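You operate a simulated robot arm through the tools that you are given. There is no shell and no other tool. Be economical: measure what you need, move in short steps, check, and stop when the job is done.

You are at the controls of a simulated two-armed robot. One attempt, no reset.

Task
Stack the blue pouch that says "73" from the top of the red table on top of the blue pouch labelled "62". Put one of the white tiles from the top of the red table on the silver ring with red seal. Put the label card that says "530" from the top of the cream table on the yellow cover and the label card that says "205" on top of the orange dome. Put the yellow end block in the inside of the red tray. Pick up the white box from the top of the cream table with one hand, pass it to the other hand and put it in the red tray. Fetch the white foam cube from the top of the cream table and set it on the clear pane. Fetch the rubber buffer and set it in the inside of the red tray. Fetch the orange reflector and set it on top of the orange case. Put the seals box on the shelf under the wooden bench. Push the black handle door shut. Close the machine eight shaft cover. The order is free. Set down upright: white box, orange reflector.

The check looks at the end state, three seconds after you hand in, the way a careful person would. Anything else that was tipped, shoved, dropped, spilled or broken makes it a failure. A push-on lid holds only when it is set on centred and level and pressed home; a screw cap is set on level and turned clockwise until tight.

Robot
Two 7-joint arms with fingered hands on one trunk, on a base that drives. Base frame: it is fixed to the floor where the robot stands at the start and does not move with it; the origin is under the middle of the robot, x ahead of it, y to its left, z up; the surface under the hand at the start is at about z = 800. Units: mm, degrees, N and s.
The left shoulder is at the start at [70, 145, 1062], the right one opposite. With the tool pointing down near the work surface each hand reaches from about 420 to 800 mm from the robot's upright axis, wherever it stands, measured 20 degrees to its own side. Places, roughly: black handle door [-5400, -4400, 500]; blue pouch [500, 0, 750]; clear pane (10x10x1 cm) [600, -2400, 800]; inside of the red tray (35x18 cm) [-1220, -1340, 800]; label card [500, -1000, 750]; machine eight shaft cover [-5100, -3200, 1200]; orange case [-2250, 250, 250]; orange dome (8x8x8 cm) [400, -900, 800]; orange reflector (7x4x5 cm) [-1300, -1500, 600]; red tray (19x21 cm) [-2280, -2600, 860]; rubber buffer (8x5x4 cm) [-1400, -2600, 800]; seals box [-1500, -4500, 750]; shelf under the wooden bench [-2100, -1600, 200]; silver ring with red seal (6x6x3 cm) [600, 100, 800]; white box [500, -2500, 750]; white foam cube (7x7x7 cm) [400, -2700, 800]; white tile [750, -250, 750]; yellow cover (10x10x1 cm) [400, -1200, 800]; yellow end block (5x4x10 cm) [400, -1900, 900]. Payload 3.5 kg a hand.
The TCP of each hand is the grasp point between the finger pads, 25 mm short of the fingertips. In the tool frame z runs along the fingers and y along their closing line. Largest opening 88 mm; the body of the gripper starts 29 mm behind the TCP. The gripper is a hand of 4 fingers: y runs from the thumb to the fingers, the wrist lies at [-13, -97, -162] in the tool frame, and closing takes about 1.5 s.
Orientation is that of the tool frame in the base frame, as a unit quaternion [w, x, y, z]. With the fingers straight down and the wrist toward the robot, the tool's x, y and z point along [0, 1, 0], [1, 0, 0] and [0, 0, -1] of the base frame.

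Tools
- The arms move only by the tool send_rows. It takes "left_commands", "right_commands" or both (then of equal length, played together; a hand with none holds still); each is one flat list of numbers, 6 for each row, row after row: the turn, a rotation vector about the tool's x, y, z in units of 120 degrees (1.0 is 120 degrees), then the shift along the tool's x, y, z in units of 500 mm (1.0 is 500 mm). In form: [ax, ay, az, dx, dy, dz, ax, ay, az, dx, dy, dz, ...]. A call has 1 to 10 rows; each row is the pose to reach, as a shift and turn from the pose commanded when the call began, along the tool's axes at that moment. "left_fingers" and "right_fingers" are, for a hand that has rows, the opening in per cent of the stroke, from 0 (shut) to 100 (fully open), set as the call begins (left out, the last holds). A call with a number of a shift or a turn outside -1 to 1 is refused whole. Each row takes 0.2 s and may step no farther than 50 mm and 8.6 degrees from the row before; otherwise, or with a gripper value out of range, the whole call is refused. A pose out of reach is approached as far as the arm can. The call stops where the force on the tool passes 40 N (or 10 N more than at its start, if that is more) or the arm is blocked; 0.2 s more then pass. Each finger travels about 45 mm/s and halts on what it meets, pressing with about 25 N; the grip force reading is that of the motor and also rises with nothing between the fingers. The clock runs only during rows and for 0.2 s after the last one: add rows that repeat a pose to give the fingers time. It gives the time, the measured TCP pose, the force on the tool (base axes), the opening and the grip force at its end, in the units of the frame above (readings bear some noise), with the torque about the TCP (base axes, N m) and any sound that the robot's microphone picked up.
- Cameras (640 x 400 px; columns grow to the right, rows downward): "scene" is now at [123.5, -39.7, 1367.6]; the picture's right is [-0.48, -0.88, 0.00], its down [-0.61, 0.33, -0.72] and it looks along [0.63, -0.35, -0.69] (base axes); focal length 214 px, centre (320, 200). "left" rides on the left gripper at [-64, -83, -98] in its tool frame; the picture's right is [-0.62, -0.37, 0.69], its down [0.71, -0.63, 0.30] and it looks along [0.32, 0.68, 0.65] (tool axes); focal length 265 px, centre (320, 200). "right" rides on the right gripper at [64, -83, -98] in its tool frame; the picture's right is [-0.62, 0.37, -0.69], its down [-0.71, -0.63, 0.30] and it looks along [-0.32, 0.68, 0.65] (tool axes); focal length 265 px, centre (320, 200). There is no depth. A picture from a camera that has moved, and an enlarged one, comes with that camera's place and axes in the base frame and with its lens.
- capture(camera): a new picture of that camera. The clock stands still meanwhile.
- slide_trunk(by): slides the trunk up (or, below 0, down) by that many mm; the arms and the scene camera ride with it, the base frame stays. It gives what a move gives, with no picture.
- drive_base(legs): drives the robot by 1 to 6 legs, each [ahead, left, turn to the left] in mm, mm and degrees, along the robot's own axes; the way and the turn of a leg run together, so that a leg with both is an arc; at most 1500 mm and 180 degrees a leg. The arms and the cameras ride along, it lands a little off, and it stops where it bumps. It gives what a move gives.
- curl_fingers(index, middle, ring, thumb_bend, thumb_turn, hand): sets how far each is bent, from 0 (flat) to 1 (curled in); at 0.3 the hand is open as for a grip, at 0.7 the pads meet at the TCP. One left out holds its place. A second passes; each finger stops where it meets its share of the squeeze, and holds until it gets a number again. A gripper value or a shape takes the hand back. It gives what a move gives, with no picture; readings hold the bend of each and the force on the fingers (four entries, about 0 where the hand has none), thumb and palm. thumb_turn goes from beside the hand (0) to across from the fingers (1), as for a grip.
- preshape(shape, hand): the hand has 4 fingers and takes this shape, open, in about a second: jaw (thumb against the fingers, like two jaws); tri (thumb and two fingers); tip (a fingertip pinch); poke (one finger out to press); point (the index stretched); flat (the hand flat); cup (the hand cupped); fist (a fist). The gripper value then closes the fingers along that shape, each until it touches; the sizes above hold for jaw. It gives what a move gives, with no picture.
- turn_head(pan, tilt): turns the head with the scene camera to pan (to the left, within 86 degrees either way) and tilt (down, from -29 to 69), counted from straight ahead of the robot. It gives what a move gives.
- zoom(camera, box): a new picture of the part [left, top, right, bottom] of that camera's present view, enlarged. The clock stands still meanwhile.
- hand_in(): hands the job in; it is judged then, once.

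Work in short steps. Places have to be worked out from the pictures, the camera data and where the tool is seen: move nearer, look again, correct. Check each grasp and each placing, and mend what went wrong. You have 556 turns and 356 pictures in all, those below and enlarged ones among them. Open the grippers and draw the arms clear of the work before you hand the job in, unless the task says otherwise; then end with one line.

The tools are called after ">>>" by a JSON object that holds its "name" and its "arguments". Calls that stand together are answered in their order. send_rows: Moves the arms, as the interface text tells. Its arguments: {"type":"object","properties":{"left_commands":{"type":"array","items":{"type":"number"}},"left_fingers":{"type":"number"},"right_commands":{"type":"array","items":{"type":"number"}},"right_fingers":{"type":"number"}},"required":[]} The other tools are called the same way: slide_trunk (by) slides the trunk up or down; preshape (shape, hand) gives the hand a shape; curl_fingers (index, middle, ring, thumb_bend, thumb_turn, hand) moves the fingers one by one; drive_base (legs) drives the base; turn_head (pan, tilt) turns the head that bears the scene camera; capture (camera) takes a picture; zoom (camera, box) takes an enlarged picture of a part of a camera's view; hand_in () hands the job in.

At the start:

```text
t: 0.0
left_tcp_pos: [525.9, 140.6, 1072.9]
left_tcp_rot: [0.0, 0.707, 0.707, 0.001]
left_force: [-0.7, 0.1, -0.1]
left_moment: [-0.03, 0.02, 0.03]
left_opening: 87.6
left_gripper_force: 0.1
left_shape: jaw
left_bend: [0.3, 0.3, 0.3, 0.3, 0.98]
left_finger forces: [0.0, 0.0, 0.0, 0.0, 0.0, 0.0]
right_tcp_pos: [511.2, -230.6, 1097.0]
right_tcp_rot: [0.0, 0.707, 0.707, 0.0]
right_force: [-0.3, 0.3, -0.2]
right_moment: [0.04, 0.0, 0.01]
right_opening: 87.8
right_gripper_force: 0.0
right_shape: jaw
right_bend: [0.3, 0.3, 0.3, 0.3, 0.98]
right_finger forces: [0.0, 0.1, 0.1, 0.1, 0.0, 0.0]
trunk travel left (down, up): [-625.0, 215.0]
robot x, y, heading: [-4.5, -1.7, 0.0]
head pan, tilt: [-28.6, 43.8]
```

scene: 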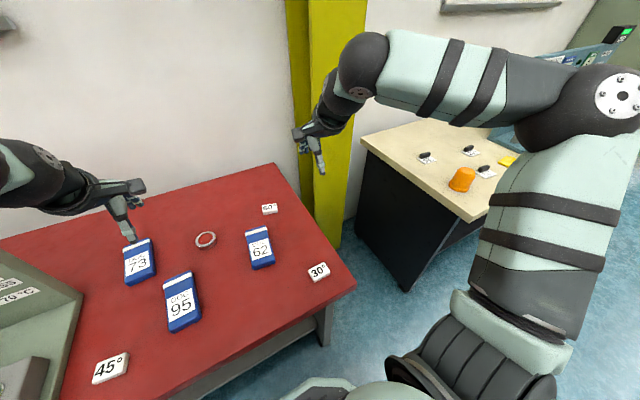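
right: 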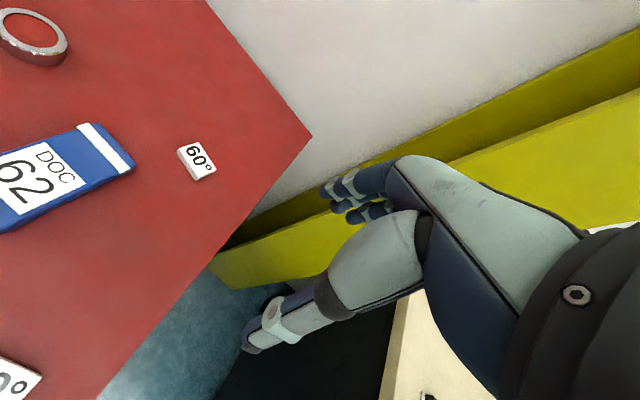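
left: 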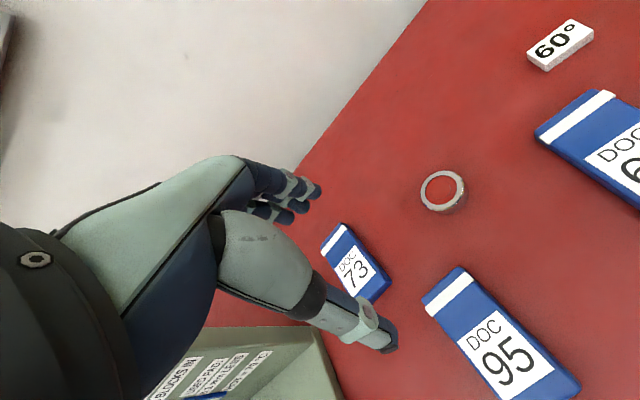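

I'll start with a closer look at the red table, to measure the pouches and tiles.

>>> {"name": "zoom", "arguments": {"camera": "scene", "box": [80, 180, 360, 355]}}

>>> {"name": "zoom", "arguments": {"camera": "left", "box": [280, 160, 600, 360]}}

```text
2.29 times, centred on (220, 268) of scene
camera zoom: at [123.5, -39.7, 1367.6], right [-0.48, -0.88, 0.0], down [-0.61, 0.33, -0.72], along [0.63, -0.35, -0.69], focal length 490 px, centre (549, 46)
```

zoom: 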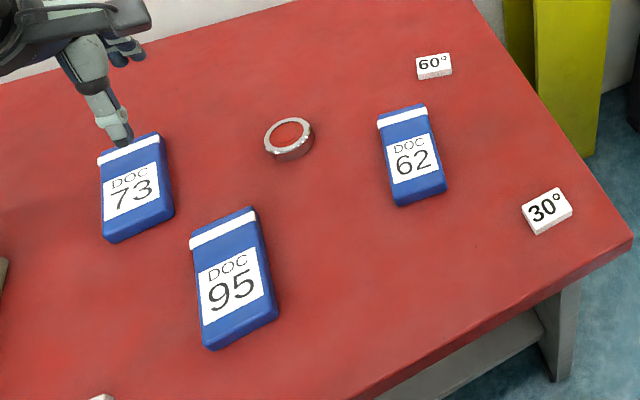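

```text
2.00 times, centred on (440, 260) of left
camera zoom: at [441.7, 77.5, 1171.1], right [-0.37, -0.62, -0.69], down [-0.63, 0.71, -0.3], along [0.68, 0.32, -0.65], focal length 531 px, centre (80, 80)
```

zoom: 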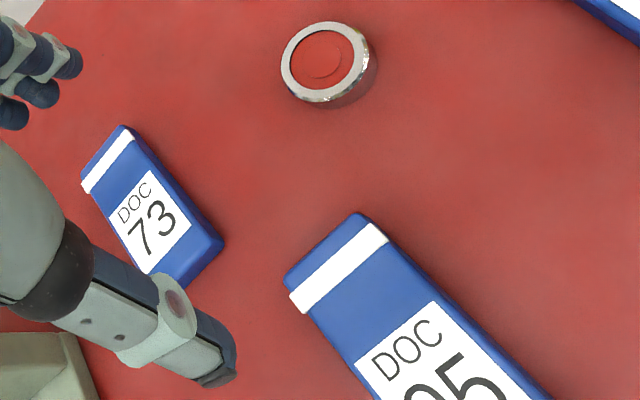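

Pouch 73 is near [657,260], about 72 wide, with its top at about 820. I'll turn the head left to see the grey crate next to it.

>>> {"name": "turn_head", "arguments": {"pan": 15, "tilt": 45}}

>>> {"name": "capture", "arguments": {"camera": "scene"}}

```text
t: 1.1
left_tcp_pos: [526.2, 141.3, 1073.8]
left_tcp_rot: [0.0, 0.707, 0.708, 0.001]
left_force: [-0.1, -0.3, -0.2]
left_moment: [-0.04, -0.01, 0.03]
left_opening: 87.7
left_gripper_force: 0.1
left_shape: jaw
left_bend: [0.3, 0.3, 0.3, 0.3, 0.98]
left_finger forces: [0.0, 0.0, 0.0, 0.1, 0.1, 0.1]
right_tcp_pos: [511.2, -230.6, 1097.2]
right_tcp_rot: [0.0, 0.707, 0.707, 0.0]
right_force: [0.1, 0.0, -0.3]
right_moment: [0.0, -0.01, 0.0]
right_opening: 87.5
right_gripper_force: 0.0
right_shape: jaw
right_bend: [0.3, 0.3, 0.3, 0.3, 0.98]
right_finger forces: [0.0, 0.0, 0.0, 0.0, 0.0, 0.1]
trunk travel left (down, up): [-625.0, 215.0]
robot x, y, heading: [-2.6, -1.8, -0.1]
head pan, tilt: [15.0, 45.0]
```

```text
350 pictures are left
camera scene: at [129.9, 20.7, 1365.9], right [0.26, -0.97, 0.0], down [-0.68, -0.18, -0.71], along [0.68, 0.18, -0.71], focal length 214 px, centre (320, 200)
```

scene: 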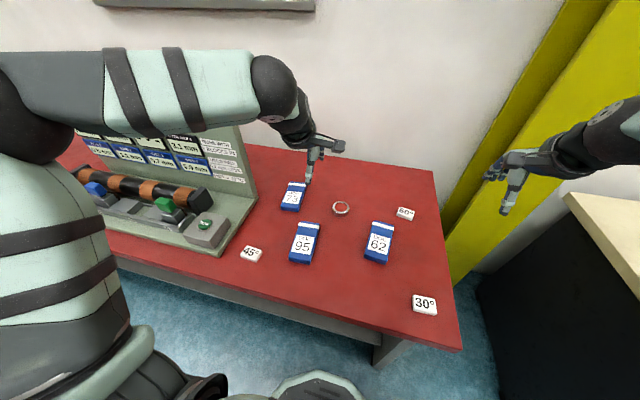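

Board is at y≥385, so I'll grip pouch 73 with the left hand and keep its wrist on the right side. First I turn −85° while moving above the pouch.

>>> {"name": "send_rows", "arguments": {"left_commands": [0, 0, -0.0708, 0.0238, 0.0262, 0.02, 0, 0, -0.1416, 0.0476, 0.0524, 0.04, 0, 0, -0.2124, 0.0714, 0.0786, 0.06, 0, 0, -0.2832, 0.0952, 0.1048, 0.08, 0, 0, -0.354, 0.119, 0.131, 0.1, 0, 0, -0.4248, 0.1428, 0.1572, 0.12, 0, 0, -0.4956, 0.1666, 0.1834, 0.14, 0, 0, -0.5664, 0.1904, 0.2096, 0.16, 0, 0, -0.6372, 0.2142, 0.2358, 0.18, 0, 0, -0.708, 0.238, 0.262, 0.2], "left_fingers": 100}}

>>> {"name": "capture", "arguments": {"camera": "left"}}

>>> {"name": "capture", "arguments": {"camera": "scene"}}

```text
t: 3.3
left_tcp_pos: [656.5, 261.9, 974.7]
left_tcp_rot: [-0.001, 0.044, 0.999, -0.001]
left_force: [-0.1, -0.4, -0.2]
left_moment: [-0.06, 0.04, 0.02]
left_opening: 87.6
left_gripper_force: 0.0
left_shape: jaw
left_bend: [0.3, 0.3, 0.3, 0.3, 0.98]
left_finger forces: [0.1, 0.0, 0.0, 0.1, 0.0, 0.0]
right_tcp_pos: [512.4, -229.0, 1096.6]
right_tcp_rot: [0.0, 0.708, 0.707, -0.002]
right_force: [0.3, 0.4, -1.2]
right_moment: [0.0, 0.02, 0.03]
right_opening: 87.7
right_gripper_force: 0.1
right_shape: jaw
right_bend: [0.3, 0.3, 0.3, 0.3, 0.98]
right_finger forces: [0.0, 0.1, 0.0, 0.0, 0.1, 0.0]
trunk travel left (down, up): [-625.0, 215.0]
robot x, y, heading: [-1.3, -1.2, 0.0]
head pan, tilt: [15.0, 45.0]
```

```text
349 pictures are left
camera left: at [713.6, 174.2, 1072.0], right [0.58, -0.42, -0.69], down [-0.77, -0.56, -0.3], along [-0.26, 0.71, -0.65], focal length 265 px, centre (320, 200)
```

left: 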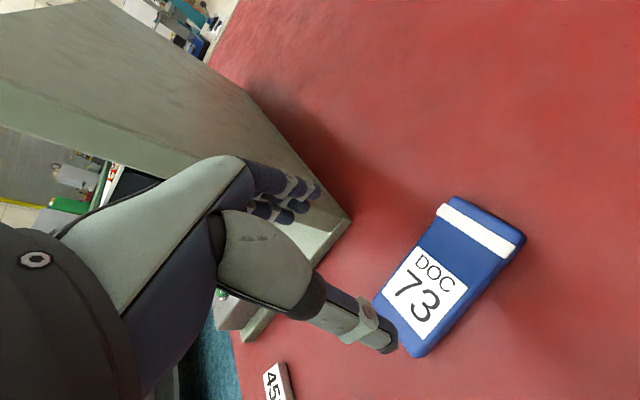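

```text
348 pictures are left
camera scene: at [130.7, 22.4, 1365.8], right [0.26, -0.97, 0.0], down [-0.68, -0.18, -0.71], along [0.68, 0.18, -0.71], focal length 214 px, centre (320, 200)
```

scene: 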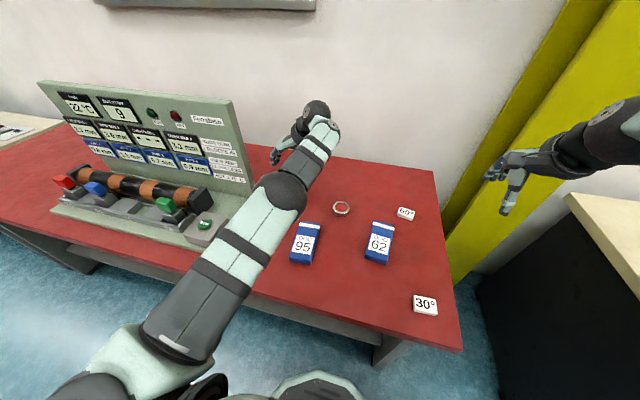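

Pouch centre works out at about [658,261] with yaw 7.5°. I'll turn the last −12.5° and lower to just above the pouch to check clearance.

>>> {"name": "send_rows", "arguments": {"left_commands": [0, 0, -0.052, 0, 0, 0.05, 0, 0, -0.104, 0, 0, 0.1, 0, 0, -0.104, 0.0, 0, 0.15, 0, 0, -0.104, 0.0, 0, 0.2, 0, 0, -0.104, 0, 0, 0.225]}}

>>> {"name": "capture", "arguments": {"camera": "left"}}

```text
t: 4.5
left_tcp_pos: [657.5, 259.3, 862.2]
left_tcp_rot: [-0.001, -0.065, 0.998, 0.0]
left_force: [-0.4, 0.4, 0.3]
left_moment: [0.01, 0.02, -0.01]
left_opening: 87.7
left_gripper_force: 0.0
left_shape: jaw
left_bend: [0.3, 0.3, 0.3, 0.3, 0.98]
left_finger forces: [0.0, 0.1, 0.1, 0.0, 0.0, 0.1]
right_tcp_pos: [512.1, -230.5, 1097.3]
right_tcp_rot: [0.0, 0.707, 0.707, 0.0]
right_force: [-0.1, -0.1, -0.1]
right_moment: [0.02, -0.02, -0.01]
right_opening: 87.4
right_gripper_force: 0.0
right_shape: jaw
right_bend: [0.3, 0.3, 0.3, 0.3, 0.98]
right_finger forces: [0.0, 0.1, 0.0, 0.1, 0.1, 0.0]
trunk travel left (down, up): [-625.0, 215.0]
robot x, y, heading: [3.7, -0.6, -0.2]
head pan, tilt: [15.0, 45.0]
```

```text
347 pictures are left
camera left: at [731.0, 186.0, 960.2], right [0.66, -0.28, -0.69], down [-0.63, -0.72, -0.3], along [-0.41, 0.64, -0.65], focal length 265 px, centre (320, 200)
```

left: 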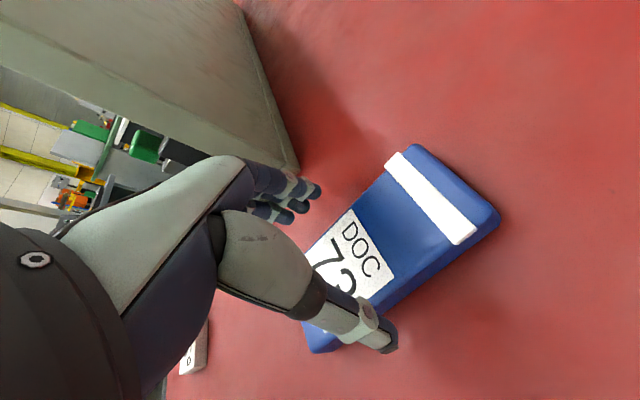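

The fingers straddle the pouch. I'll lower to z≈828 and close.

>>> {"name": "send_rows", "arguments": {"left_commands": [0, 0, 0, 0, 0.003, 0.03, 0, 0, 0, 0, 0.003, 0.068]}}

>>> {"name": "send_rows", "arguments": {"left_commands": [0, 0, 0, 0, 0, 0, 0, 0, 0, 0, 0, 0, 0, 0, 0, 0, 0, 0, 0, 0, 0, 0, 0, 0, 0, 0, 0, 0, 0, 0, 0, 0, 0, 0, 0, 0], "left_fingers": 0}}

>>> {"name": "capture", "arguments": {"camera": "left"}}

```text
t: 5.1
left_tcp_pos: [654.7, 260.6, 825.2]
left_tcp_rot: [0.0, -0.064, 0.998, 0.0]
left_force: [0.2, -0.3, 0.7]
left_moment: [0.06, 0.03, 0.0]
left_opening: 87.8
left_gripper_force: 0.0
left_shape: jaw
left_bend: [0.3, 0.3, 0.3, 0.3, 0.98]
left_finger forces: [0.0, 1.0, 0.1, 0.0, 0.1, 0.0]
right_tcp_pos: [512.1, -229.3, 1097.4]
right_tcp_rot: [0.0, 0.707, 0.707, -0.001]
right_force: [0.1, -1.1, 0.5]
right_moment: [-0.01, 0.02, 0.05]
right_opening: 87.5
right_gripper_force: 0.1
right_shape: jaw
right_bend: [0.3, 0.3, 0.3, 0.3, 0.98]
right_finger forces: [0.0, 0.2, 0.1, 0.1, 0.1, 0.1]
trunk travel left (down, up): [-625.0, 215.0]
robot x, y, heading: [1.8, 2.7, 0.0]
head pan, tilt: [15.0, 45.0]
```

```text
t: 6.5
left_tcp_pos: [654.8, 260.2, 824.7]
left_tcp_rot: [0.0, -0.065, 0.998, -0.001]
left_force: [-0.1, 2.0, 5.8]
left_moment: [0.33, 0.08, -0.04]
left_opening: 60.4
left_gripper_force: 24.7
left_shape: jaw
left_bend: [0.27, 0.35, 0.33, 0.62, 0.99]
left_finger forces: [18.4, 7.4, 3.8, 0.1, 23.4, 0.0]
right_tcp_pos: [511.0, -230.5, 1098.7]
right_tcp_rot: [0.0, 0.707, 0.708, 0.0]
right_force: [-0.3, -0.1, 0.8]
right_moment: [0.02, 0.02, 0.01]
right_opening: 87.6
right_gripper_force: 0.0
right_shape: jaw
right_bend: [0.3, 0.3, 0.3, 0.3, 0.98]
right_finger forces: [0.1, 0.0, 0.0, 0.0, 0.1, 0.0]
trunk travel left (down, up): [-625.0, 215.0]
robot x, y, heading: [0.6, -1.9, -0.0]
head pan, tilt: [15.0, 45.0]
```

```text
346 pictures are left
camera left: at [728.6, 186.7, 923.6], right [0.66, -0.28, -0.69], down [-0.63, -0.72, -0.31], along [-0.41, 0.64, -0.65], focal length 265 px, centre (320, 200)
```

left: 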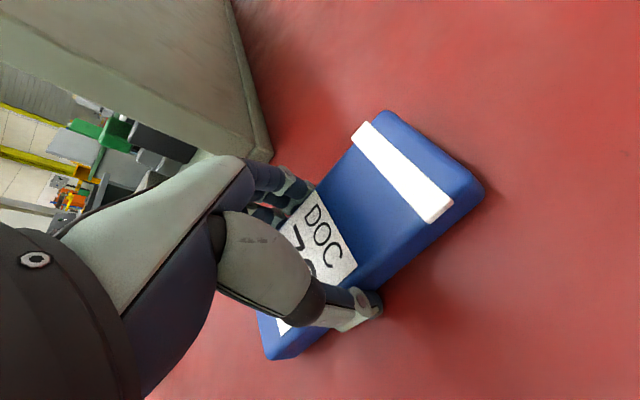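

The pouch is gripped. I'll lift it and check with both cameras.

>>> {"name": "send_rows", "arguments": {"left_commands": [0, 0, 0, 0, 0, -0.04, 0, 0, 0, 0, 0, -0.1, 0, 0, 0, 0, 0, -0.16, 0, 0, 0, 0, 0, -0.22]}}

>>> {"name": "capture", "arguments": {"camera": "left"}}

>>> {"name": "capture", "arguments": {"camera": "right"}}

```text
t: 7.5
left_tcp_pos: [656.3, 258.9, 936.0]
left_tcp_rot: [0.0, -0.066, 0.998, 0.0]
left_force: [0.1, 0.6, -0.2]
left_moment: [-0.01, 0.01, -0.01]
left_opening: 60.3
left_gripper_force: 25.3
left_shape: jaw
left_bend: [0.27, 0.36, 0.33, 0.62, 0.99]
left_finger forces: [17.6, 3.2, 3.4, 0.0, 24.3, 0.0]
right_tcp_pos: [510.8, -229.4, 1097.3]
right_tcp_rot: [0.0, 0.707, 0.707, 0.001]
right_force: [-0.2, 0.2, 0.0]
right_moment: [0.01, 0.0, 0.0]
right_opening: 87.7
right_gripper_force: 0.0
right_shape: jaw
right_bend: [0.3, 0.3, 0.3, 0.3, 0.98]
right_finger forces: [0.0, 0.1, 0.0, 0.1, 0.1, 0.0]
trunk travel left (down, up): [-625.0, 215.0]
robot x, y, heading: [0.3, 0.8, -0.2]
head pan, tilt: [15.0, 45.0]
```

```text
345 pictures are left
camera left: at [730.8, 186.5, 1034.6], right [0.66, -0.28, -0.69], down [-0.63, -0.72, -0.3], along [-0.41, 0.64, -0.65], focal length 265 px, centre (320, 200)
```

left: 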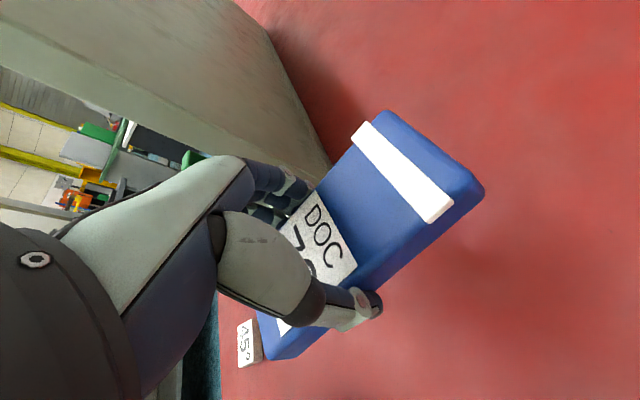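

```text
344 pictures are left
camera right: at [426.8, -165.3, 1195.5], right [0.37, -0.62, 0.69], down [-0.63, -0.71, -0.3], along [0.68, -0.32, -0.65], focal length 265 px, centre (320, 200)
```

right: 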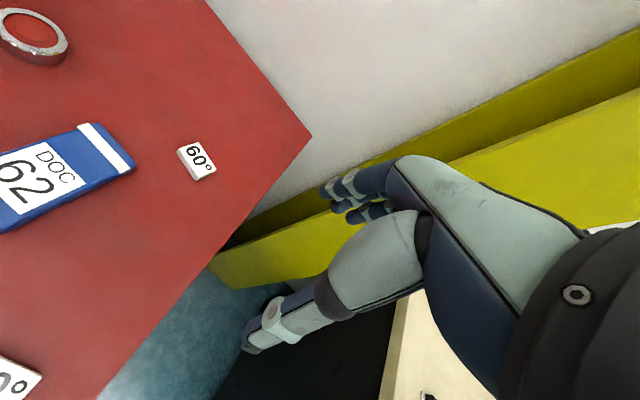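

Pouch 73 is held level. Pouch 62 is centred at about [537,−59] with yaw −6.6°, so I'll carry 73 over it while turning +14.2°.

>>> {"name": "send_rows", "arguments": {"left_commands": [0, 0, 0.013, 0.0363, -0.0666, 0, 0, 0, 0.026, 0.0726, -0.1333, 0, 0, 0, 0.039, 0.1089, -0.2, 0, 0, 0, 0.053, 0.1452, -0.2666, 0, 0, 0, 0.066, 0.1814, -0.3332, 0, 0, 0, 0.079, 0.2177, -0.4, 0, 0, 0, 0.092, 0.254, -0.4665, 0, 0, 0, 0.105, 0.2903, -0.5332, 0, 0, 0, 0.118, 0.3266, -0.5998, 0, 0, 0, 0.118, 0.3266, -0.5998, 0.06]}}

>>> {"name": "capture", "arguments": {"camera": "left"}}

>>> {"name": "capture", "arguments": {"camera": "right"}}

>>> {"name": "capture", "arguments": {"camera": "scene"}}

```text
t: 9.7
left_tcp_pos: [607.0, 131.6, 952.7]
left_tcp_rot: [0.0, 0.059, 0.998, 0.0]
left_force: [0.0, 0.4, -1.5]
left_moment: [-0.03, 0.03, -0.01]
left_opening: 59.7
left_gripper_force: 24.9
left_shape: jaw
left_bend: [0.27, 0.36, 0.33, 0.62, 1.0]
left_finger forces: [16.9, 3.1, 3.1, 0.0, 23.1, 0.0]
left hand out of reach, approached as far as the arm can: row 2, 4, 5, 6, 7, 8, 9, 10
right_tcp_pos: [512.2, -230.4, 1098.3]
right_tcp_rot: [0.0, 0.707, 0.707, 0.0]
right_force: [0.1, 0.0, 0.3]
right_moment: [-0.02, -0.01, 0.01]
right_opening: 87.6
right_gripper_force: 0.1
right_shape: jaw
right_bend: [0.3, 0.3, 0.3, 0.3, 0.98]
right_finger forces: [0.1, 0.1, 0.0, 0.0, 0.1, 0.1]
trunk travel left (down, up): [-625.0, 215.0]
robot x, y, heading: [-2.5, -0.3, -0.2]
head pan, tilt: [15.0, 45.0]
```

```text
343 pictures are left
camera left: at [660.9, 42.1, 1050.6], right [0.57, -0.44, -0.69], down [-0.78, -0.54, -0.3], along [-0.24, 0.72, -0.65], focal length 265 px, centre (320, 200)
```

left: 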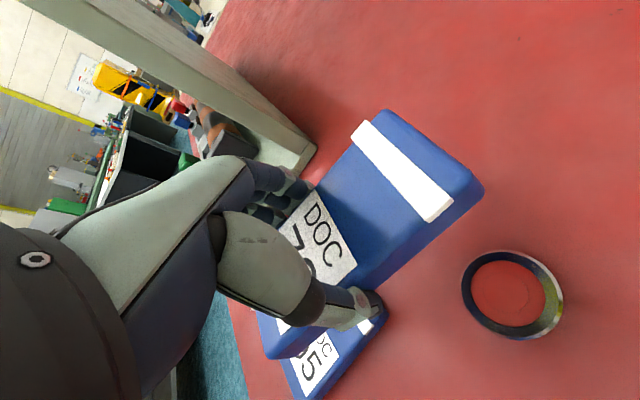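

```text
342 pictures are left
camera right: at [427.2, -165.3, 1195.3], right [0.37, -0.62, 0.69], down [-0.63, -0.71, -0.3], along [0.68, -0.32, -0.65], focal length 265 px, centre (320, 200)
```

right: 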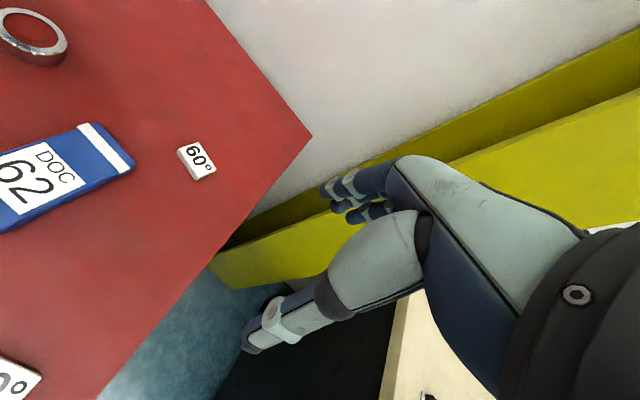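

```text
341 pictures are left
camera scene: at [130.1, 20.8, 1365.9], right [0.26, -0.97, 0.0], down [-0.68, -0.18, -0.71], along [0.68, 0.18, -0.71], focal length 214 px, centre (320, 200)
```

scene: 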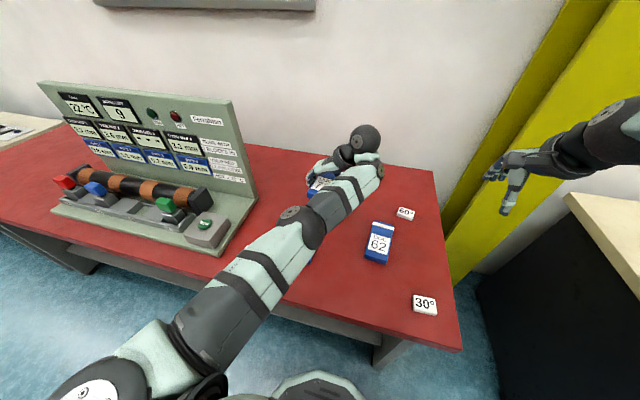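

The left arm can't reach across like this. I'll back the hand off with a small lift to learn which pose is now commanded, then move the base right.

>>> {"name": "send_rows", "arguments": {"left_commands": [0, 0, 0, 0, 0.02, -0.02, 0, 0, 0, 0, 0.04, -0.02]}}

```text
t: 10.3
left_tcp_pos: [611.2, 143.7, 958.0]
left_tcp_rot: [-0.001, 0.057, 0.998, 0.0]
left_force: [0.4, 0.5, -1.1]
left_moment: [-0.02, -0.01, -0.02]
left_opening: 59.7
left_gripper_force: 25.5
left_shape: jaw
left_bend: [0.27, 0.36, 0.33, 0.62, 1.0]
left_finger forces: [16.8, 3.1, 3.1, 0.0, 23.2, 0.1]
right_tcp_pos: [511.5, -230.5, 1096.4]
right_tcp_rot: [-0.001, 0.707, 0.707, 0.001]
right_force: [-0.4, 0.5, -0.1]
right_moment: [0.02, -0.02, -0.01]
right_opening: 87.3
right_gripper_force: 0.1
right_shape: jaw
right_bend: [0.3, 0.3, 0.3, 0.3, 0.98]
right_finger forces: [0.0, 0.0, 0.1, 0.1, 0.0, 0.0]
trunk travel left (down, up): [-625.0, 215.0]
robot x, y, heading: [1.4, -0.9, -0.4]
head pan, tilt: [15.0, 45.0]
```

The commanded pose follows the real one. I'll drive the base 260 mm to the right.

>>> {"name": "drive_base", "arguments": {"legs": [[0, -260, 0]]}}

```text
t: 12.2
left_tcp_pos: [611.0, -125.3, 958.3]
left_tcp_rot: [0.0, 0.063, 0.998, 0.0]
left_force: [0.6, -0.2, 0.3]
left_moment: [0.0, -0.01, 0.01]
left_opening: 59.5
left_gripper_force: 24.9
left_shape: jaw
left_bend: [0.27, 0.36, 0.33, 0.62, 1.0]
left_finger forces: [16.9, 3.2, 3.1, 0.0, 23.2, 0.0]
right_tcp_pos: [507.5, -498.8, 1097.0]
right_tcp_rot: [0.0, 0.71, 0.704, 0.001]
right_force: [0.5, 0.4, 0.0]
right_moment: [0.01, -0.03, 0.01]
right_opening: 87.8
right_gripper_force: 0.1
right_shape: jaw
right_bend: [0.3, 0.3, 0.3, 0.3, 0.98]
right_finger forces: [0.0, 0.0, 0.0, 0.0, 0.0, 0.1]
trunk travel left (down, up): [-625.0, 215.0]
robot x, y, heading: [5.6, -266.9, -0.4]
head pan, tilt: [15.0, 45.0]
```

Orientation is already right. I'll move over [534,−60] and come down to z≈875.

>>> {"name": "send_rows", "arguments": {"left_commands": [0, 0, 0, 0.056, 0.0365, 0, 0, 0, 0, 0.112, 0.073, 0, 0, 0, 0, 0.169, 0.1096, 0.05, 0, 0, 0, 0.169, 0.1096, 0.11, 0, 0, 0, 0.169, 0.1096, 0.16, 0, 0, 0, 0.169, 0.1096, 0.16]}}

>>> {"name": "capture", "arguments": {"camera": "left"}}

>>> {"name": "capture", "arguments": {"camera": "scene"}}

```text
t: 13.6
left_tcp_pos: [603.9, -99.0, 911.4]
left_tcp_rot: [-0.008, 0.057, 0.998, 0.002]
left_force: [0.3, 0.1, -1.4]
left_moment: [-0.02, 0.02, 0.0]
left_opening: 59.3
left_gripper_force: 25.2
left_shape: jaw
left_bend: [0.27, 0.36, 0.33, 0.63, 1.0]
left_finger forces: [17.1, 3.1, 3.2, 0.1, 23.5, 0.1]
left hand out of reach, approached as far as the arm can: row 1, 2, 3, 4, 5, 6
right_tcp_pos: [509.2, -500.2, 1096.9]
right_tcp_rot: [0.0, 0.71, 0.704, 0.0]
right_force: [0.4, -0.5, 0.4]
right_moment: [0.03, 0.0, 0.03]
right_opening: 87.8
right_gripper_force: 0.0
right_shape: jaw
right_bend: [0.3, 0.3, 0.3, 0.3, 0.98]
right_finger forces: [0.0, 0.0, 0.1, 0.0, 0.1, 0.0]
trunk travel left (down, up): [-625.0, 215.0]
robot x, y, heading: [-3.0, -268.6, -0.4]
head pan, tilt: [15.0, 45.0]
```

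```text
340 pictures are left
camera left: at [659.5, -187.6, 1009.2], right [0.56, -0.43, -0.7], down [-0.79, -0.54, -0.3], along [-0.25, 0.72, -0.65], focal length 265 px, centre (320, 200)
```

left: 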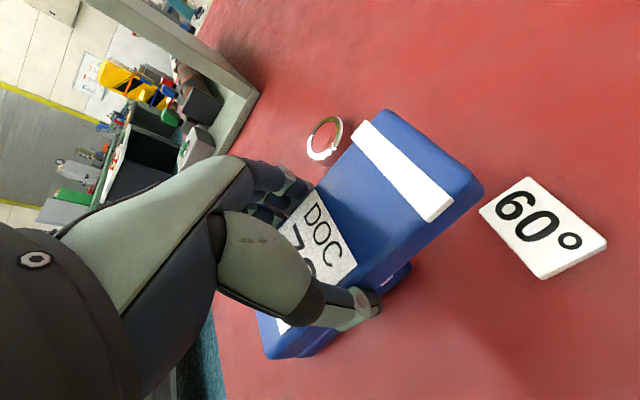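

```text
339 pictures are left
camera scene: at [129.6, -246.4, 1365.9], right [0.25, -0.97, 0.0], down [-0.69, -0.18, -0.71], along [0.68, 0.18, -0.71], focal length 214 px, centre (320, 200)
```

scene: 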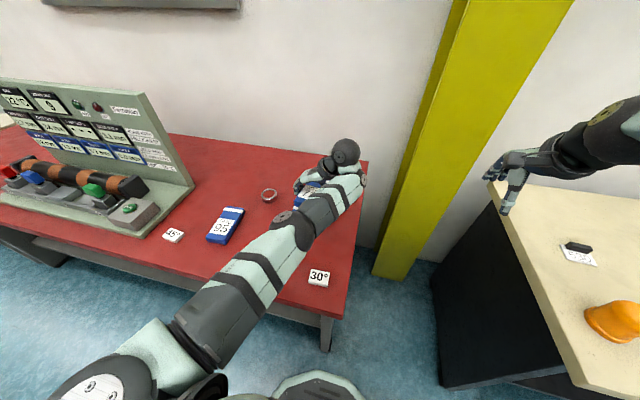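

This wrist posture only works farther out, so I'll back the base away and bring the target to where the first grasp worked in the robot frame.

>>> {"name": "drive_base", "arguments": {"legs": [[-118, -46, 0.4]]}}

```text
t: 14.8
left_tcp_pos: [489.8, -138.4, 910.6]
left_tcp_rot: [-0.007, 0.055, 0.998, 0.001]
left_force: [1.0, 0.2, -0.9]
left_moment: [0.01, -0.01, 0.01]
left_opening: 59.6
left_gripper_force: 25.4
left_shape: jaw
left_bend: [0.27, 0.36, 0.33, 0.63, 1.0]
left_finger forces: [17.1, 3.2, 3.2, 0.0, 23.4, 0.0]
right_tcp_pos: [395.5, -541.1, 1097.1]
right_tcp_rot: [-0.001, 0.709, 0.705, -0.002]
right_force: [-0.4, -1.2, -0.2]
right_moment: [-0.03, 0.0, 0.03]
right_opening: 87.6
right_gripper_force: 0.0
right_shape: jaw
right_bend: [0.3, 0.3, 0.3, 0.3, 0.98]
right_finger forces: [0.1, 0.0, 0.1, 0.0, 0.0, 0.0]
trunk travel left (down, up): [-625.0, 215.0]
robot x, y, heading: [-117.2, -312.1, -0.3]
head pan, tilt: [15.0, 45.0]
```

Now I shift to above [534,−60], leveling the small tilt, and check.

>>> {"name": "send_rows", "arguments": {"left_commands": [0, -0.003, 0.003, -0.035, 0.083, 0, 0, -0.0067, 0.0067, -0.0706, 0.1656, 0, 0, -0.0067, 0.0067, -0.0706, 0.1656, 0.05, 0, -0.0067, 0.0067, -0.0706, 0.1656, 0.09, 0, -0.0067, 0.0067, -0.0706, 0.1656, 0.09]}}

>>> {"name": "capture", "arguments": {"camera": "left"}}

>>> {"name": "capture", "arguments": {"camera": "scene"}}

```text
t: 16.1
left_tcp_pos: [531.4, -60.4, 865.4]
left_tcp_rot: [-0.001, 0.061, 0.998, 0.001]
left_force: [0.0, -0.3, -0.2]
left_moment: [0.01, 0.02, 0.0]
left_opening: 59.2
left_gripper_force: 24.9
left_shape: jaw
left_bend: [0.27, 0.36, 0.33, 0.63, 1.0]
left_finger forces: [16.7, 3.1, 3.0, 0.0, 22.8, 0.1]
right_tcp_pos: [395.6, -541.7, 1097.2]
right_tcp_rot: [0.0, 0.709, 0.705, 0.0]
right_force: [-0.6, 0.3, -0.2]
right_moment: [-0.02, -0.03, -0.03]
right_opening: 87.4
right_gripper_force: 0.1
right_shape: jaw
right_bend: [0.3, 0.3, 0.3, 0.3, 0.98]
right_finger forces: [0.0, 0.1, 0.0, 0.0, 0.1, 0.0]
trunk travel left (down, up): [-625.0, 215.0]
robot x, y, heading: [-118.3, -306.3, -0.5]
head pan, tilt: [15.0, 45.0]
```

```text
338 pictures are left
camera left: at [585.4, -149.2, 962.9], right [0.57, -0.44, -0.69], down [-0.79, -0.54, -0.3], along [-0.24, 0.72, -0.65], focal length 265 px, centre (320, 200)
```

left: 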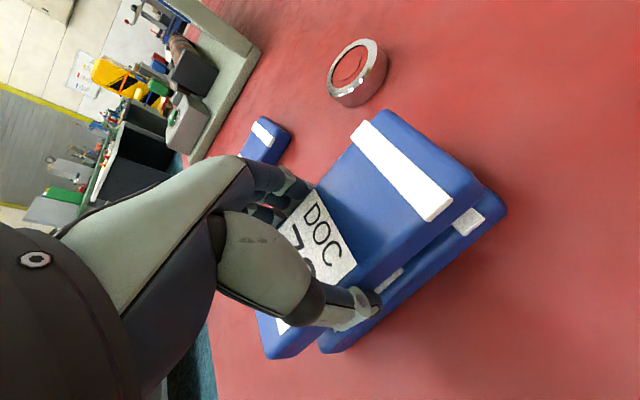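

```text
337 pictures are left
camera scene: at [14.4, -288.7, 1365.9], right [0.25, -0.97, 0.0], down [-0.68, -0.18, -0.71], along [0.68, 0.18, -0.71], focal length 214 px, centre (320, 200)
```

scene: 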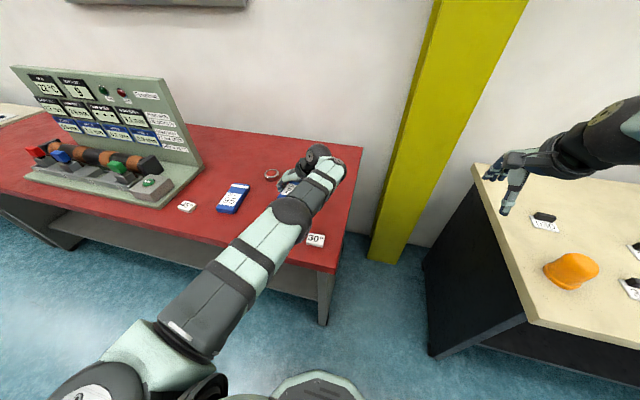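

Corners agree to about 4 mm. I'll lower until contact.

>>> {"name": "send_rows", "arguments": {"left_commands": [0, 0, 0, -0.003, 0.005, 0.02, 0, 0, 0, -0.003, 0.005, 0.032, 0, 0, 0, -0.003, 0.005, 0.036, 0, 0, 0, -0.003, 0.005, 0.036]}}

```text
t: 17.1
left_tcp_pos: [533.5, -58.2, 848.3]
left_tcp_rot: [-0.001, 0.061, 0.998, 0.003]
left_force: [-0.3, 0.9, -0.6]
left_moment: [-0.01, -0.02, -0.02]
left_opening: 59.5
left_gripper_force: 25.0
left_shape: jaw
left_bend: [0.27, 0.36, 0.33, 0.63, 1.0]
left_finger forces: [16.9, 3.1, 3.2, 0.1, 22.9, 0.0]
right_tcp_pos: [395.0, -541.4, 1097.0]
right_tcp_rot: [0.0, 0.709, 0.705, 0.0]
right_force: [-0.8, 0.0, -0.6]
right_moment: [0.02, 0.02, -0.03]
right_opening: 87.0
right_gripper_force: 0.1
right_shape: jaw
right_bend: [0.3, 0.3, 0.3, 0.3, 0.98]
right_finger forces: [0.1, 0.0, 0.0, 0.1, 0.1, 0.0]
trunk travel left (down, up): [-625.0, 215.0]
robot x, y, heading: [-113.2, -306.8, -0.3]
head pan, tilt: [15.0, 45.0]
```

Still no contact, so I'll creep down a few more mm.

>>> {"name": "send_rows", "arguments": {"left_commands": [0, 0, 0, 0, 0, 0.004, 0, 0, 0, 0, 0, 0.008, 0, 0, 0, 0, 0, 0.008]}}

```text
t: 17.9
left_tcp_pos: [534.9, -57.4, 847.8]
left_tcp_rot: [0.002, 0.063, 0.998, 0.002]
left_force: [2.4, 1.4, 10.7]
left_moment: [-0.01, -0.01, -0.04]
left_opening: 59.1
left_gripper_force: 24.8
left_shape: jaw
left_bend: [0.27, 0.36, 0.33, 0.63, 1.0]
left_finger forces: [17.7, 3.4, 3.6, 0.0, 23.5, 0.0]
right_tcp_pos: [394.5, -542.3, 1096.1]
right_tcp_rot: [0.001, 0.709, 0.705, 0.0]
right_force: [0.2, -0.5, -0.3]
right_moment: [0.04, 0.03, 0.02]
right_opening: 87.8
right_gripper_force: 0.0
right_shape: jaw
right_bend: [0.3, 0.3, 0.3, 0.3, 0.98]
right_finger forces: [0.0, 0.0, 0.0, 0.0, 0.0, 0.0]
trunk travel left (down, up): [-625.0, 215.0]
robot x, y, heading: [-113.0, -306.2, -0.4]
head pan, tilt: [15.0, 45.0]
```

Contact (10 N up), so the pouch rests on the other. I'll release and rise.

>>> {"name": "send_rows", "arguments": {"left_commands": [0, 0, 0, 0, 0, -0.002, 0, 0, 0, 0, 0, -0.002, 0, 0, 0, 0, 0, -0.002, 0, 0, 0, 0, 0, -0.002, 0, 0, 0, 0, 0, -0.002], "left_fingers": 100}}

>>> {"name": "send_rows", "arguments": {"left_commands": [0, 0, 0, 0, 0, -0.06, 0, 0, 0, 0, 0, -0.15, 0, 0, 0, 0, 0, -0.24, 0, 0, 0, 0, 0, -0.3]}}

>>> {"name": "capture", "arguments": {"camera": "left"}}

```text
t: 19.1
left_tcp_pos: [534.8, -57.2, 846.2]
left_tcp_rot: [-0.001, 0.062, 0.998, 0.001]
left_force: [-0.2, 0.3, 0.9]
left_moment: [-0.01, -0.03, 0.0]
left_opening: 87.6
left_gripper_force: 0.0
left_shape: jaw
left_bend: [0.3, 0.3, 0.3, 0.3, 0.98]
left_finger forces: [0.1, 0.1, 0.0, 0.0, 0.0, 0.0]
right_tcp_pos: [394.4, -542.5, 1096.8]
right_tcp_rot: [-0.001, 0.709, 0.705, 0.0]
right_force: [0.1, 0.4, -0.6]
right_moment: [-0.01, 0.04, 0.01]
right_opening: 87.5
right_gripper_force: 0.1
right_shape: jaw
right_bend: [0.3, 0.3, 0.3, 0.3, 0.98]
right_finger forces: [0.0, 0.0, 0.0, 0.0, 0.0, 0.0]
trunk travel left (down, up): [-625.0, 215.0]
robot x, y, heading: [-117.9, -310.2, -0.4]
head pan, tilt: [15.0, 45.0]
```

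```text
t: 20.1
left_tcp_pos: [535.5, -57.7, 997.7]
left_tcp_rot: [-0.001, 0.061, 0.998, 0.001]
left_force: [-0.7, -0.1, 0.4]
left_moment: [0.04, 0.0, 0.02]
left_opening: 87.6
left_gripper_force: 0.1
left_shape: jaw
left_bend: [0.3, 0.3, 0.3, 0.3, 0.98]
left_finger forces: [0.0, 0.1, 0.0, 0.1, 0.1, 0.0]
right_tcp_pos: [393.5, -542.0, 1097.6]
right_tcp_rot: [0.0, 0.709, 0.705, 0.0]
right_force: [0.4, 0.7, -0.6]
right_moment: [0.0, 0.02, 0.02]
right_opening: 87.7
right_gripper_force: 0.0
right_shape: jaw
right_bend: [0.3, 0.3, 0.3, 0.3, 0.98]
right_finger forces: [0.1, 0.0, 0.1, 0.1, 0.0, 0.0]
trunk travel left (down, up): [-625.0, 215.0]
robot x, y, heading: [-116.5, -308.4, -0.3]
head pan, tilt: [15.0, 45.0]
```

```text
336 pictures are left
camera left: at [587.0, -146.7, 1095.3], right [0.57, -0.44, -0.69], down [-0.79, -0.54, -0.31], along [-0.24, 0.72, -0.65], focal length 265 px, centre (320, 200)
```

left: 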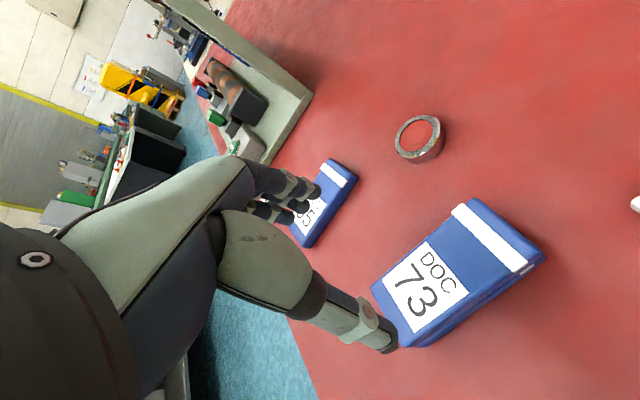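

Stack looks good. Next is tile 60 (centre about [680,−137], short side at −14°). I'll rotate the left hand back and drive to where both tile and ring ([640,73]) are in reach.

>>> {"name": "send_rows", "arguments": {"left_commands": [0, 0, 0.071, 0, 0, 0, 0, 0, 0.142, 0, 0, 0, 0, 0, 0.213, 0, 0, 0, 0, 0, 0.284, 0, 0, 0, 0, 0, 0.355, 0, 0, 0, 0, 0, 0.426, 0, 0, 0, 0, 0, 0.497, 0, 0, 0, 0, 0, 0.568, 0, 0, 0, 0, 0, 0.639, 0, 0, 0, 0, 0, 0.708, 0, 0, 0]}}

>>> {"name": "drive_base", "arguments": {"legs": [[136, 108, 0.3]]}}

```text
t: 22.2
left_tcp_pos: [534.8, -58.4, 995.3]
left_tcp_rot: [0.0, 0.721, 0.693, 0.001]
left_force: [0.7, -1.1, 0.1]
left_moment: [0.01, -0.02, -0.02]
left_opening: 87.3
left_gripper_force: 0.1
left_shape: jaw
left_bend: [0.3, 0.3, 0.3, 0.3, 0.98]
left_finger forces: [0.1, 0.0, 0.1, 0.1, 0.0, 0.0]
right_tcp_pos: [395.2, -539.8, 1096.5]
right_tcp_rot: [-0.001, 0.71, 0.705, 0.001]
right_force: [0.3, -0.4, -0.2]
right_moment: [-0.02, -0.01, 0.03]
right_opening: 87.8
right_gripper_force: 0.1
right_shape: jaw
right_bend: [0.3, 0.3, 0.3, 0.3, 0.98]
right_finger forces: [0.1, 0.0, 0.1, 0.0, 0.0, 0.0]
trunk travel left (down, up): [-625.0, 215.0]
robot x, y, heading: [-115.1, -308.5, -0.4]
head pan, tilt: [15.0, 45.0]
```

```text
t: 23.7
left_tcp_pos: [670.0, 50.8, 996.4]
left_tcp_rot: [-0.001, 0.719, 0.695, 0.002]
left_force: [0.1, 0.7, -0.3]
left_moment: [-0.01, 0.03, -0.05]
left_opening: 87.5
left_gripper_force: 0.0
left_shape: jaw
left_bend: [0.3, 0.3, 0.3, 0.3, 0.98]
left_finger forces: [0.0, 0.0, 0.0, 0.0, 0.0, 0.0]
right_tcp_pos: [532.3, -431.9, 1097.5]
right_tcp_rot: [0.0, 0.707, 0.707, -0.001]
right_force: [-0.1, 0.3, 0.0]
right_moment: [-0.02, 0.0, 0.0]
right_opening: 87.7
right_gripper_force: 0.2
right_shape: jaw
right_bend: [0.3, 0.3, 0.3, 0.3, 0.98]
right_finger forces: [0.1, 0.0, 0.0, 0.1, 0.1, 0.0]
trunk travel left (down, up): [-625.0, 215.0]
robot x, y, heading: [21.2, -200.0, 0.2]
head pan, tilt: [15.0, 45.0]
```

Next I go above tile 60 at z≈900.

>>> {"name": "send_rows", "arguments": {"left_commands": [0, 0, 0.02, -0.075, 0.007, 0, 0, 0, 0.04, -0.15, 0.013, 0, 0, 0, 0.06, -0.225, 0.02, 0.05, 0, 0, 0.08, -0.3, 0.026, 0.1, 0, 0, 0.1, -0.375, 0.033, 0.15, 0, 0, 0.1, -0.375, 0.033, 0.19]}}

>>> {"name": "capture", "arguments": {"camera": "left"}}

```text
t: 25.1
left_tcp_pos: [679.3, -137.2, 903.9]
left_tcp_rot: [-0.001, 0.788, 0.615, -0.001]
left_force: [0.2, -0.5, 0.1]
left_moment: [0.01, 0.01, 0.03]
left_opening: 87.5
left_gripper_force: 0.0
left_shape: jaw
left_bend: [0.3, 0.3, 0.3, 0.3, 0.98]
left_finger forces: [0.0, 0.0, 0.1, 0.0, 0.0, 0.0]
right_tcp_pos: [533.6, -432.3, 1097.4]
right_tcp_rot: [0.0, 0.708, 0.706, 0.0]
right_force: [-0.4, 0.1, -0.1]
right_moment: [0.0, -0.02, 0.0]
right_opening: 87.7
right_gripper_force: 0.0
right_shape: jaw
right_bend: [0.3, 0.3, 0.3, 0.3, 0.98]
right_finger forces: [0.1, 0.1, 0.0, 0.0, 0.1, 0.0]
trunk travel left (down, up): [-625.0, 215.0]
robot x, y, heading: [21.1, -200.9, -0.2]
head pan, tilt: [15.0, 45.0]
```

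```text
335 pictures are left
camera left: at [584.2, -178.7, 1002.1], right [-0.51, -0.51, -0.69], down [-0.44, 0.85, -0.3], along [0.74, 0.15, -0.65], focal length 265 px, centre (320, 200)
```

left: 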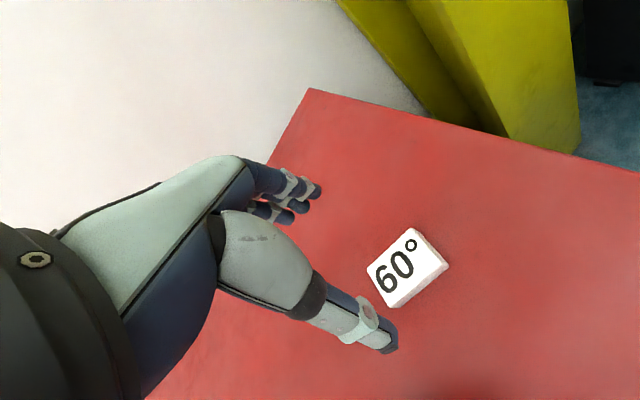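

Tile lies centred at about [679,−139]. Lower and grip.

>>> {"name": "send_rows", "arguments": {"left_commands": [0, 0, 0, -0.004, 0, 0.06, 0, 0, 0, -0.004, 0, 0.12, 0, 0, 0, -0.004, 0, 0.15, 0, 0, 0, -0.004, 0, 0.15]}}

>>> {"name": "send_rows", "arguments": {"left_commands": [0, 0, 0, 0, 0, 0, 0, 0, 0, 0, 0, 0, 0, 0, 0, 0, 0, 0, 0, 0, 0, 0, 0, 0, 0, 0, 0, 0, 0, 0, 0, 0, 0, 0, 0, 0, 0, 0, 0, 0, 0, 0, 0, 0, 0, 0, 0, 0], "left_fingers": 0}}

>>> {"name": "capture", "arguments": {"camera": "left"}}

```text
t: 26.1
left_tcp_pos: [681.5, -139.6, 828.0]
left_tcp_rot: [-0.002, 0.788, 0.616, 0.001]
left_force: [-0.3, -0.2, -0.4]
left_moment: [0.0, -0.02, -0.04]
left_opening: 87.6
left_gripper_force: 0.1
left_shape: jaw
left_bend: [0.3, 0.3, 0.3, 0.3, 0.98]
left_finger forces: [0.0, 0.0, 0.1, 0.0, 0.0, 0.1]
right_tcp_pos: [532.7, -431.7, 1097.8]
right_tcp_rot: [0.0, 0.708, 0.706, 0.0]
right_force: [0.1, -0.7, -1.5]
right_moment: [0.0, 0.02, 0.0]
right_opening: 87.9
right_gripper_force: 0.1
right_shape: jaw
right_bend: [0.3, 0.3, 0.3, 0.3, 0.98]
right_finger forces: [0.0, 0.0, 0.0, 0.0, 0.0, 0.0]
trunk travel left (down, up): [-625.0, 215.0]
robot x, y, heading: [22.4, -198.2, -0.3]
head pan, tilt: [15.0, 45.0]
```

```text
t: 27.9
left_tcp_pos: [681.4, -141.4, 826.8]
left_tcp_rot: [-0.003, 0.787, 0.616, 0.0]
left_force: [0.6, 0.3, 0.5]
left_moment: [0.03, 0.0, -0.01]
left_opening: 30.4
left_gripper_force: 25.2
left_shape: jaw
left_bend: [0.74, 0.52, 0.51, 0.73, 1.0]
left_finger forces: [13.0, 6.7, 3.1, 0.1, 22.6, 0.0]
right_tcp_pos: [533.4, -432.4, 1096.2]
right_tcp_rot: [0.0, 0.708, 0.706, 0.0]
right_force: [0.3, 0.6, -0.1]
right_moment: [0.03, 0.0, 0.0]
right_opening: 87.7
right_gripper_force: 0.1
right_shape: jaw
right_bend: [0.3, 0.3, 0.3, 0.3, 0.98]
right_finger forces: [0.1, 0.0, 0.1, 0.0, 0.0, 0.1]
trunk travel left (down, up): [-625.0, 215.0]
robot x, y, heading: [20.5, -202.6, -0.2]
head pan, tilt: [15.0, 45.0]
```

```text
334 pictures are left
camera left: at [584.6, -181.9, 925.4], right [-0.51, -0.51, -0.69], down [-0.44, 0.85, -0.3], along [0.74, 0.15, -0.65], focal length 265 px, centre (320, 200)
```

left: 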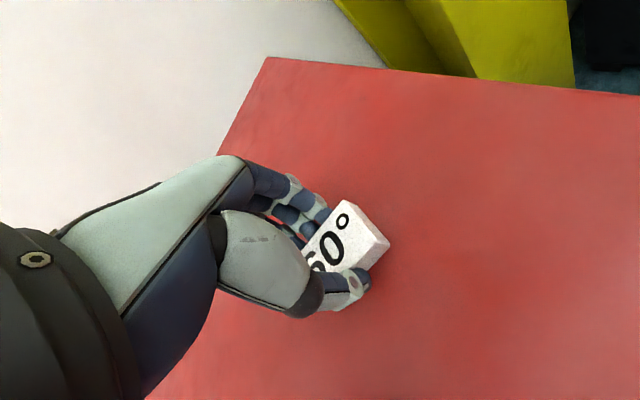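

Tile gripped. I'll lift and check.

>>> {"name": "send_rows", "arguments": {"left_commands": [0, 0, 0, 0, 0, -0.05, 0, 0, 0, 0, 0, -0.12, 0, 0, 0, 0, 0, -0.2, 0, 0, 0, 0, 0, -0.2]}}

>>> {"name": "capture", "arguments": {"camera": "left"}}

>>> {"name": "capture", "arguments": {"camera": "scene"}}

```text
t: 28.9
left_tcp_pos: [684.0, -138.2, 927.4]
left_tcp_rot: [-0.001, 0.787, 0.616, 0.0]
left_force: [0.5, -0.2, -0.6]
left_moment: [0.02, 0.0, 0.01]
left_opening: 30.5
left_gripper_force: 25.1
left_shape: jaw
left_bend: [0.74, 0.53, 0.51, 0.73, 1.0]
left_finger forces: [13.0, 6.5, 2.9, 0.1, 22.7, 0.0]
right_tcp_pos: [533.6, -432.3, 1097.3]
right_tcp_rot: [0.0, 0.708, 0.706, -0.001]
right_force: [0.1, 0.6, 0.1]
right_moment: [-0.01, 0.0, 0.0]
right_opening: 87.6
right_gripper_force: 0.0
right_shape: jaw
right_bend: [0.3, 0.3, 0.3, 0.3, 0.98]
right_finger forces: [0.0, 0.0, 0.0, 0.1, 0.1, 0.1]
trunk travel left (down, up): [-625.0, 215.0]
robot x, y, heading: [21.5, -203.1, -0.2]
head pan, tilt: [15.0, 45.0]
```

```text
333 pictures are left
camera left: at [586.2, -180.1, 1025.2], right [-0.51, -0.51, -0.69], down [-0.44, 0.85, -0.3], along [0.74, 0.15, -0.65], focal length 265 px, centre (320, 200)
```

left: 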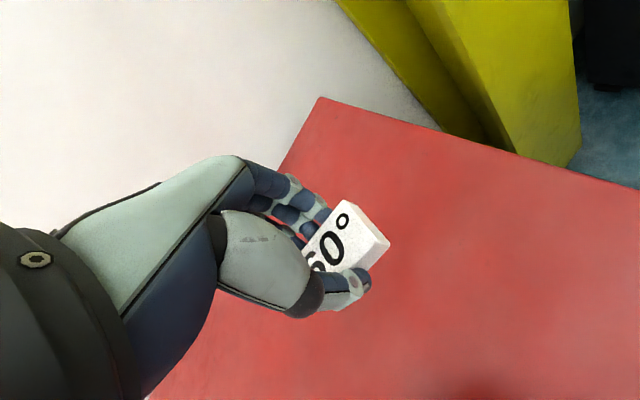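

```text
332 pictures are left
camera scene: at [152.2, -180.2, 1365.8], right [0.26, -0.97, 0.0], down [-0.68, -0.18, -0.71], along [0.68, 0.18, -0.71], focal length 214 px, centre (320, 200)
```

scene: 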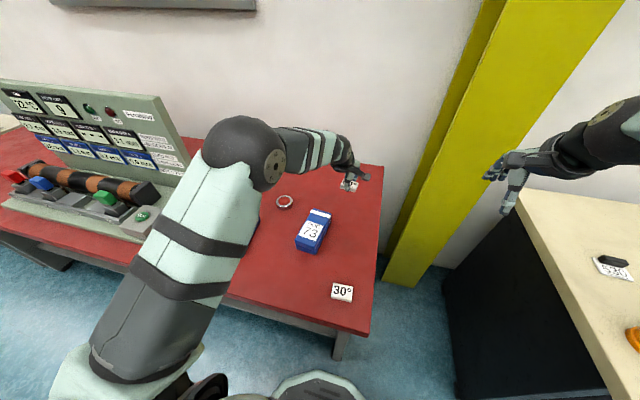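

Tile held level, with its centre about [−4,+3] from the TCP. I'll carry it over the ring.

>>> {"name": "send_rows", "arguments": {"left_commands": [0, 0, 0, 0.065, -0.032, 0, 0, 0, 0, 0.13, -0.064, 0, 0, 0, 0, 0.195, -0.096, 0, 0, 0, 0, 0.26, -0.128, 0, 0, 0, 0, 0.325, -0.16, 0, 0, 0, 0, 0.3886, -0.192, 0.04, 0, 0, 0, 0.3886, -0.192, 0.08, 0, 0, 0, 0.3886, -0.192, 0.08]}}

>>> {"name": "capture", "arguments": {"camera": "left"}}

>>> {"name": "zoom", "arguments": {"camera": "scene", "box": [200, 130, 360, 230]}}

```text
t: 30.7
left_tcp_pos: [632.9, 75.0, 885.2]
left_tcp_rot: [-0.001, 0.787, 0.616, 0.0]
left_force: [-0.9, -0.7, -0.3]
left_moment: [-0.01, -0.02, 0.01]
left_opening: 30.6
left_gripper_force: 24.9
left_shape: jaw
left_bend: [0.74, 0.53, 0.51, 0.73, 1.0]
left_finger forces: [13.0, 6.7, 3.1, 0.1, 22.6, 0.0]
right_tcp_pos: [531.2, -431.6, 1097.5]
right_tcp_rot: [-0.001, 0.708, 0.707, 0.001]
right_force: [0.2, -0.8, 0.3]
right_moment: [0.0, 0.0, 0.0]
right_opening: 87.5
right_gripper_force: 0.1
right_shape: jaw
right_bend: [0.3, 0.3, 0.3, 0.3, 0.98]
right_finger forces: [0.0, 0.0, 0.1, 0.0, 0.1, 0.1]
trunk travel left (down, up): [-625.0, 215.0]
robot x, y, heading: [19.6, -202.0, -0.2]
head pan, tilt: [15.0, 45.0]
```

```text
331 pictures are left
camera left: at [536.4, 34.3, 983.7], right [-0.51, -0.51, -0.69], down [-0.44, 0.85, -0.3], along [0.74, 0.15, -0.65], focal length 265 px, centre (320, 200)
```

left: 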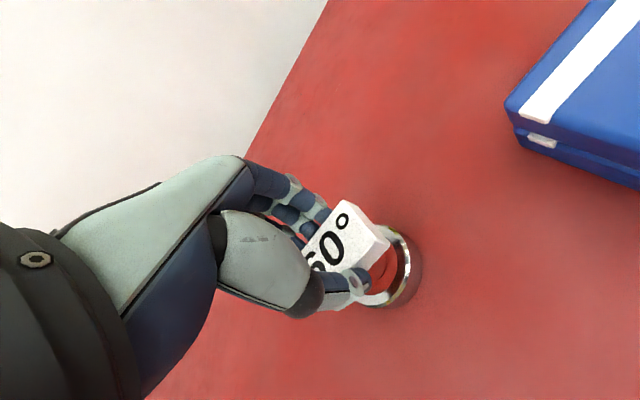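

```text
4.00 times, centred on (280, 180) of scene
camera zoom: at [151.3, -180.1, 1365.9], right [0.26, -0.97, 0.0], down [-0.68, -0.18, -0.71], along [0.68, 0.18, -0.71], focal length 858 px, centre (480, 280)
```

zoom: 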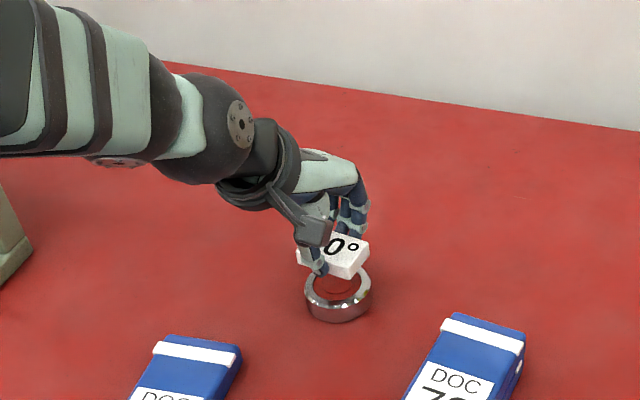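

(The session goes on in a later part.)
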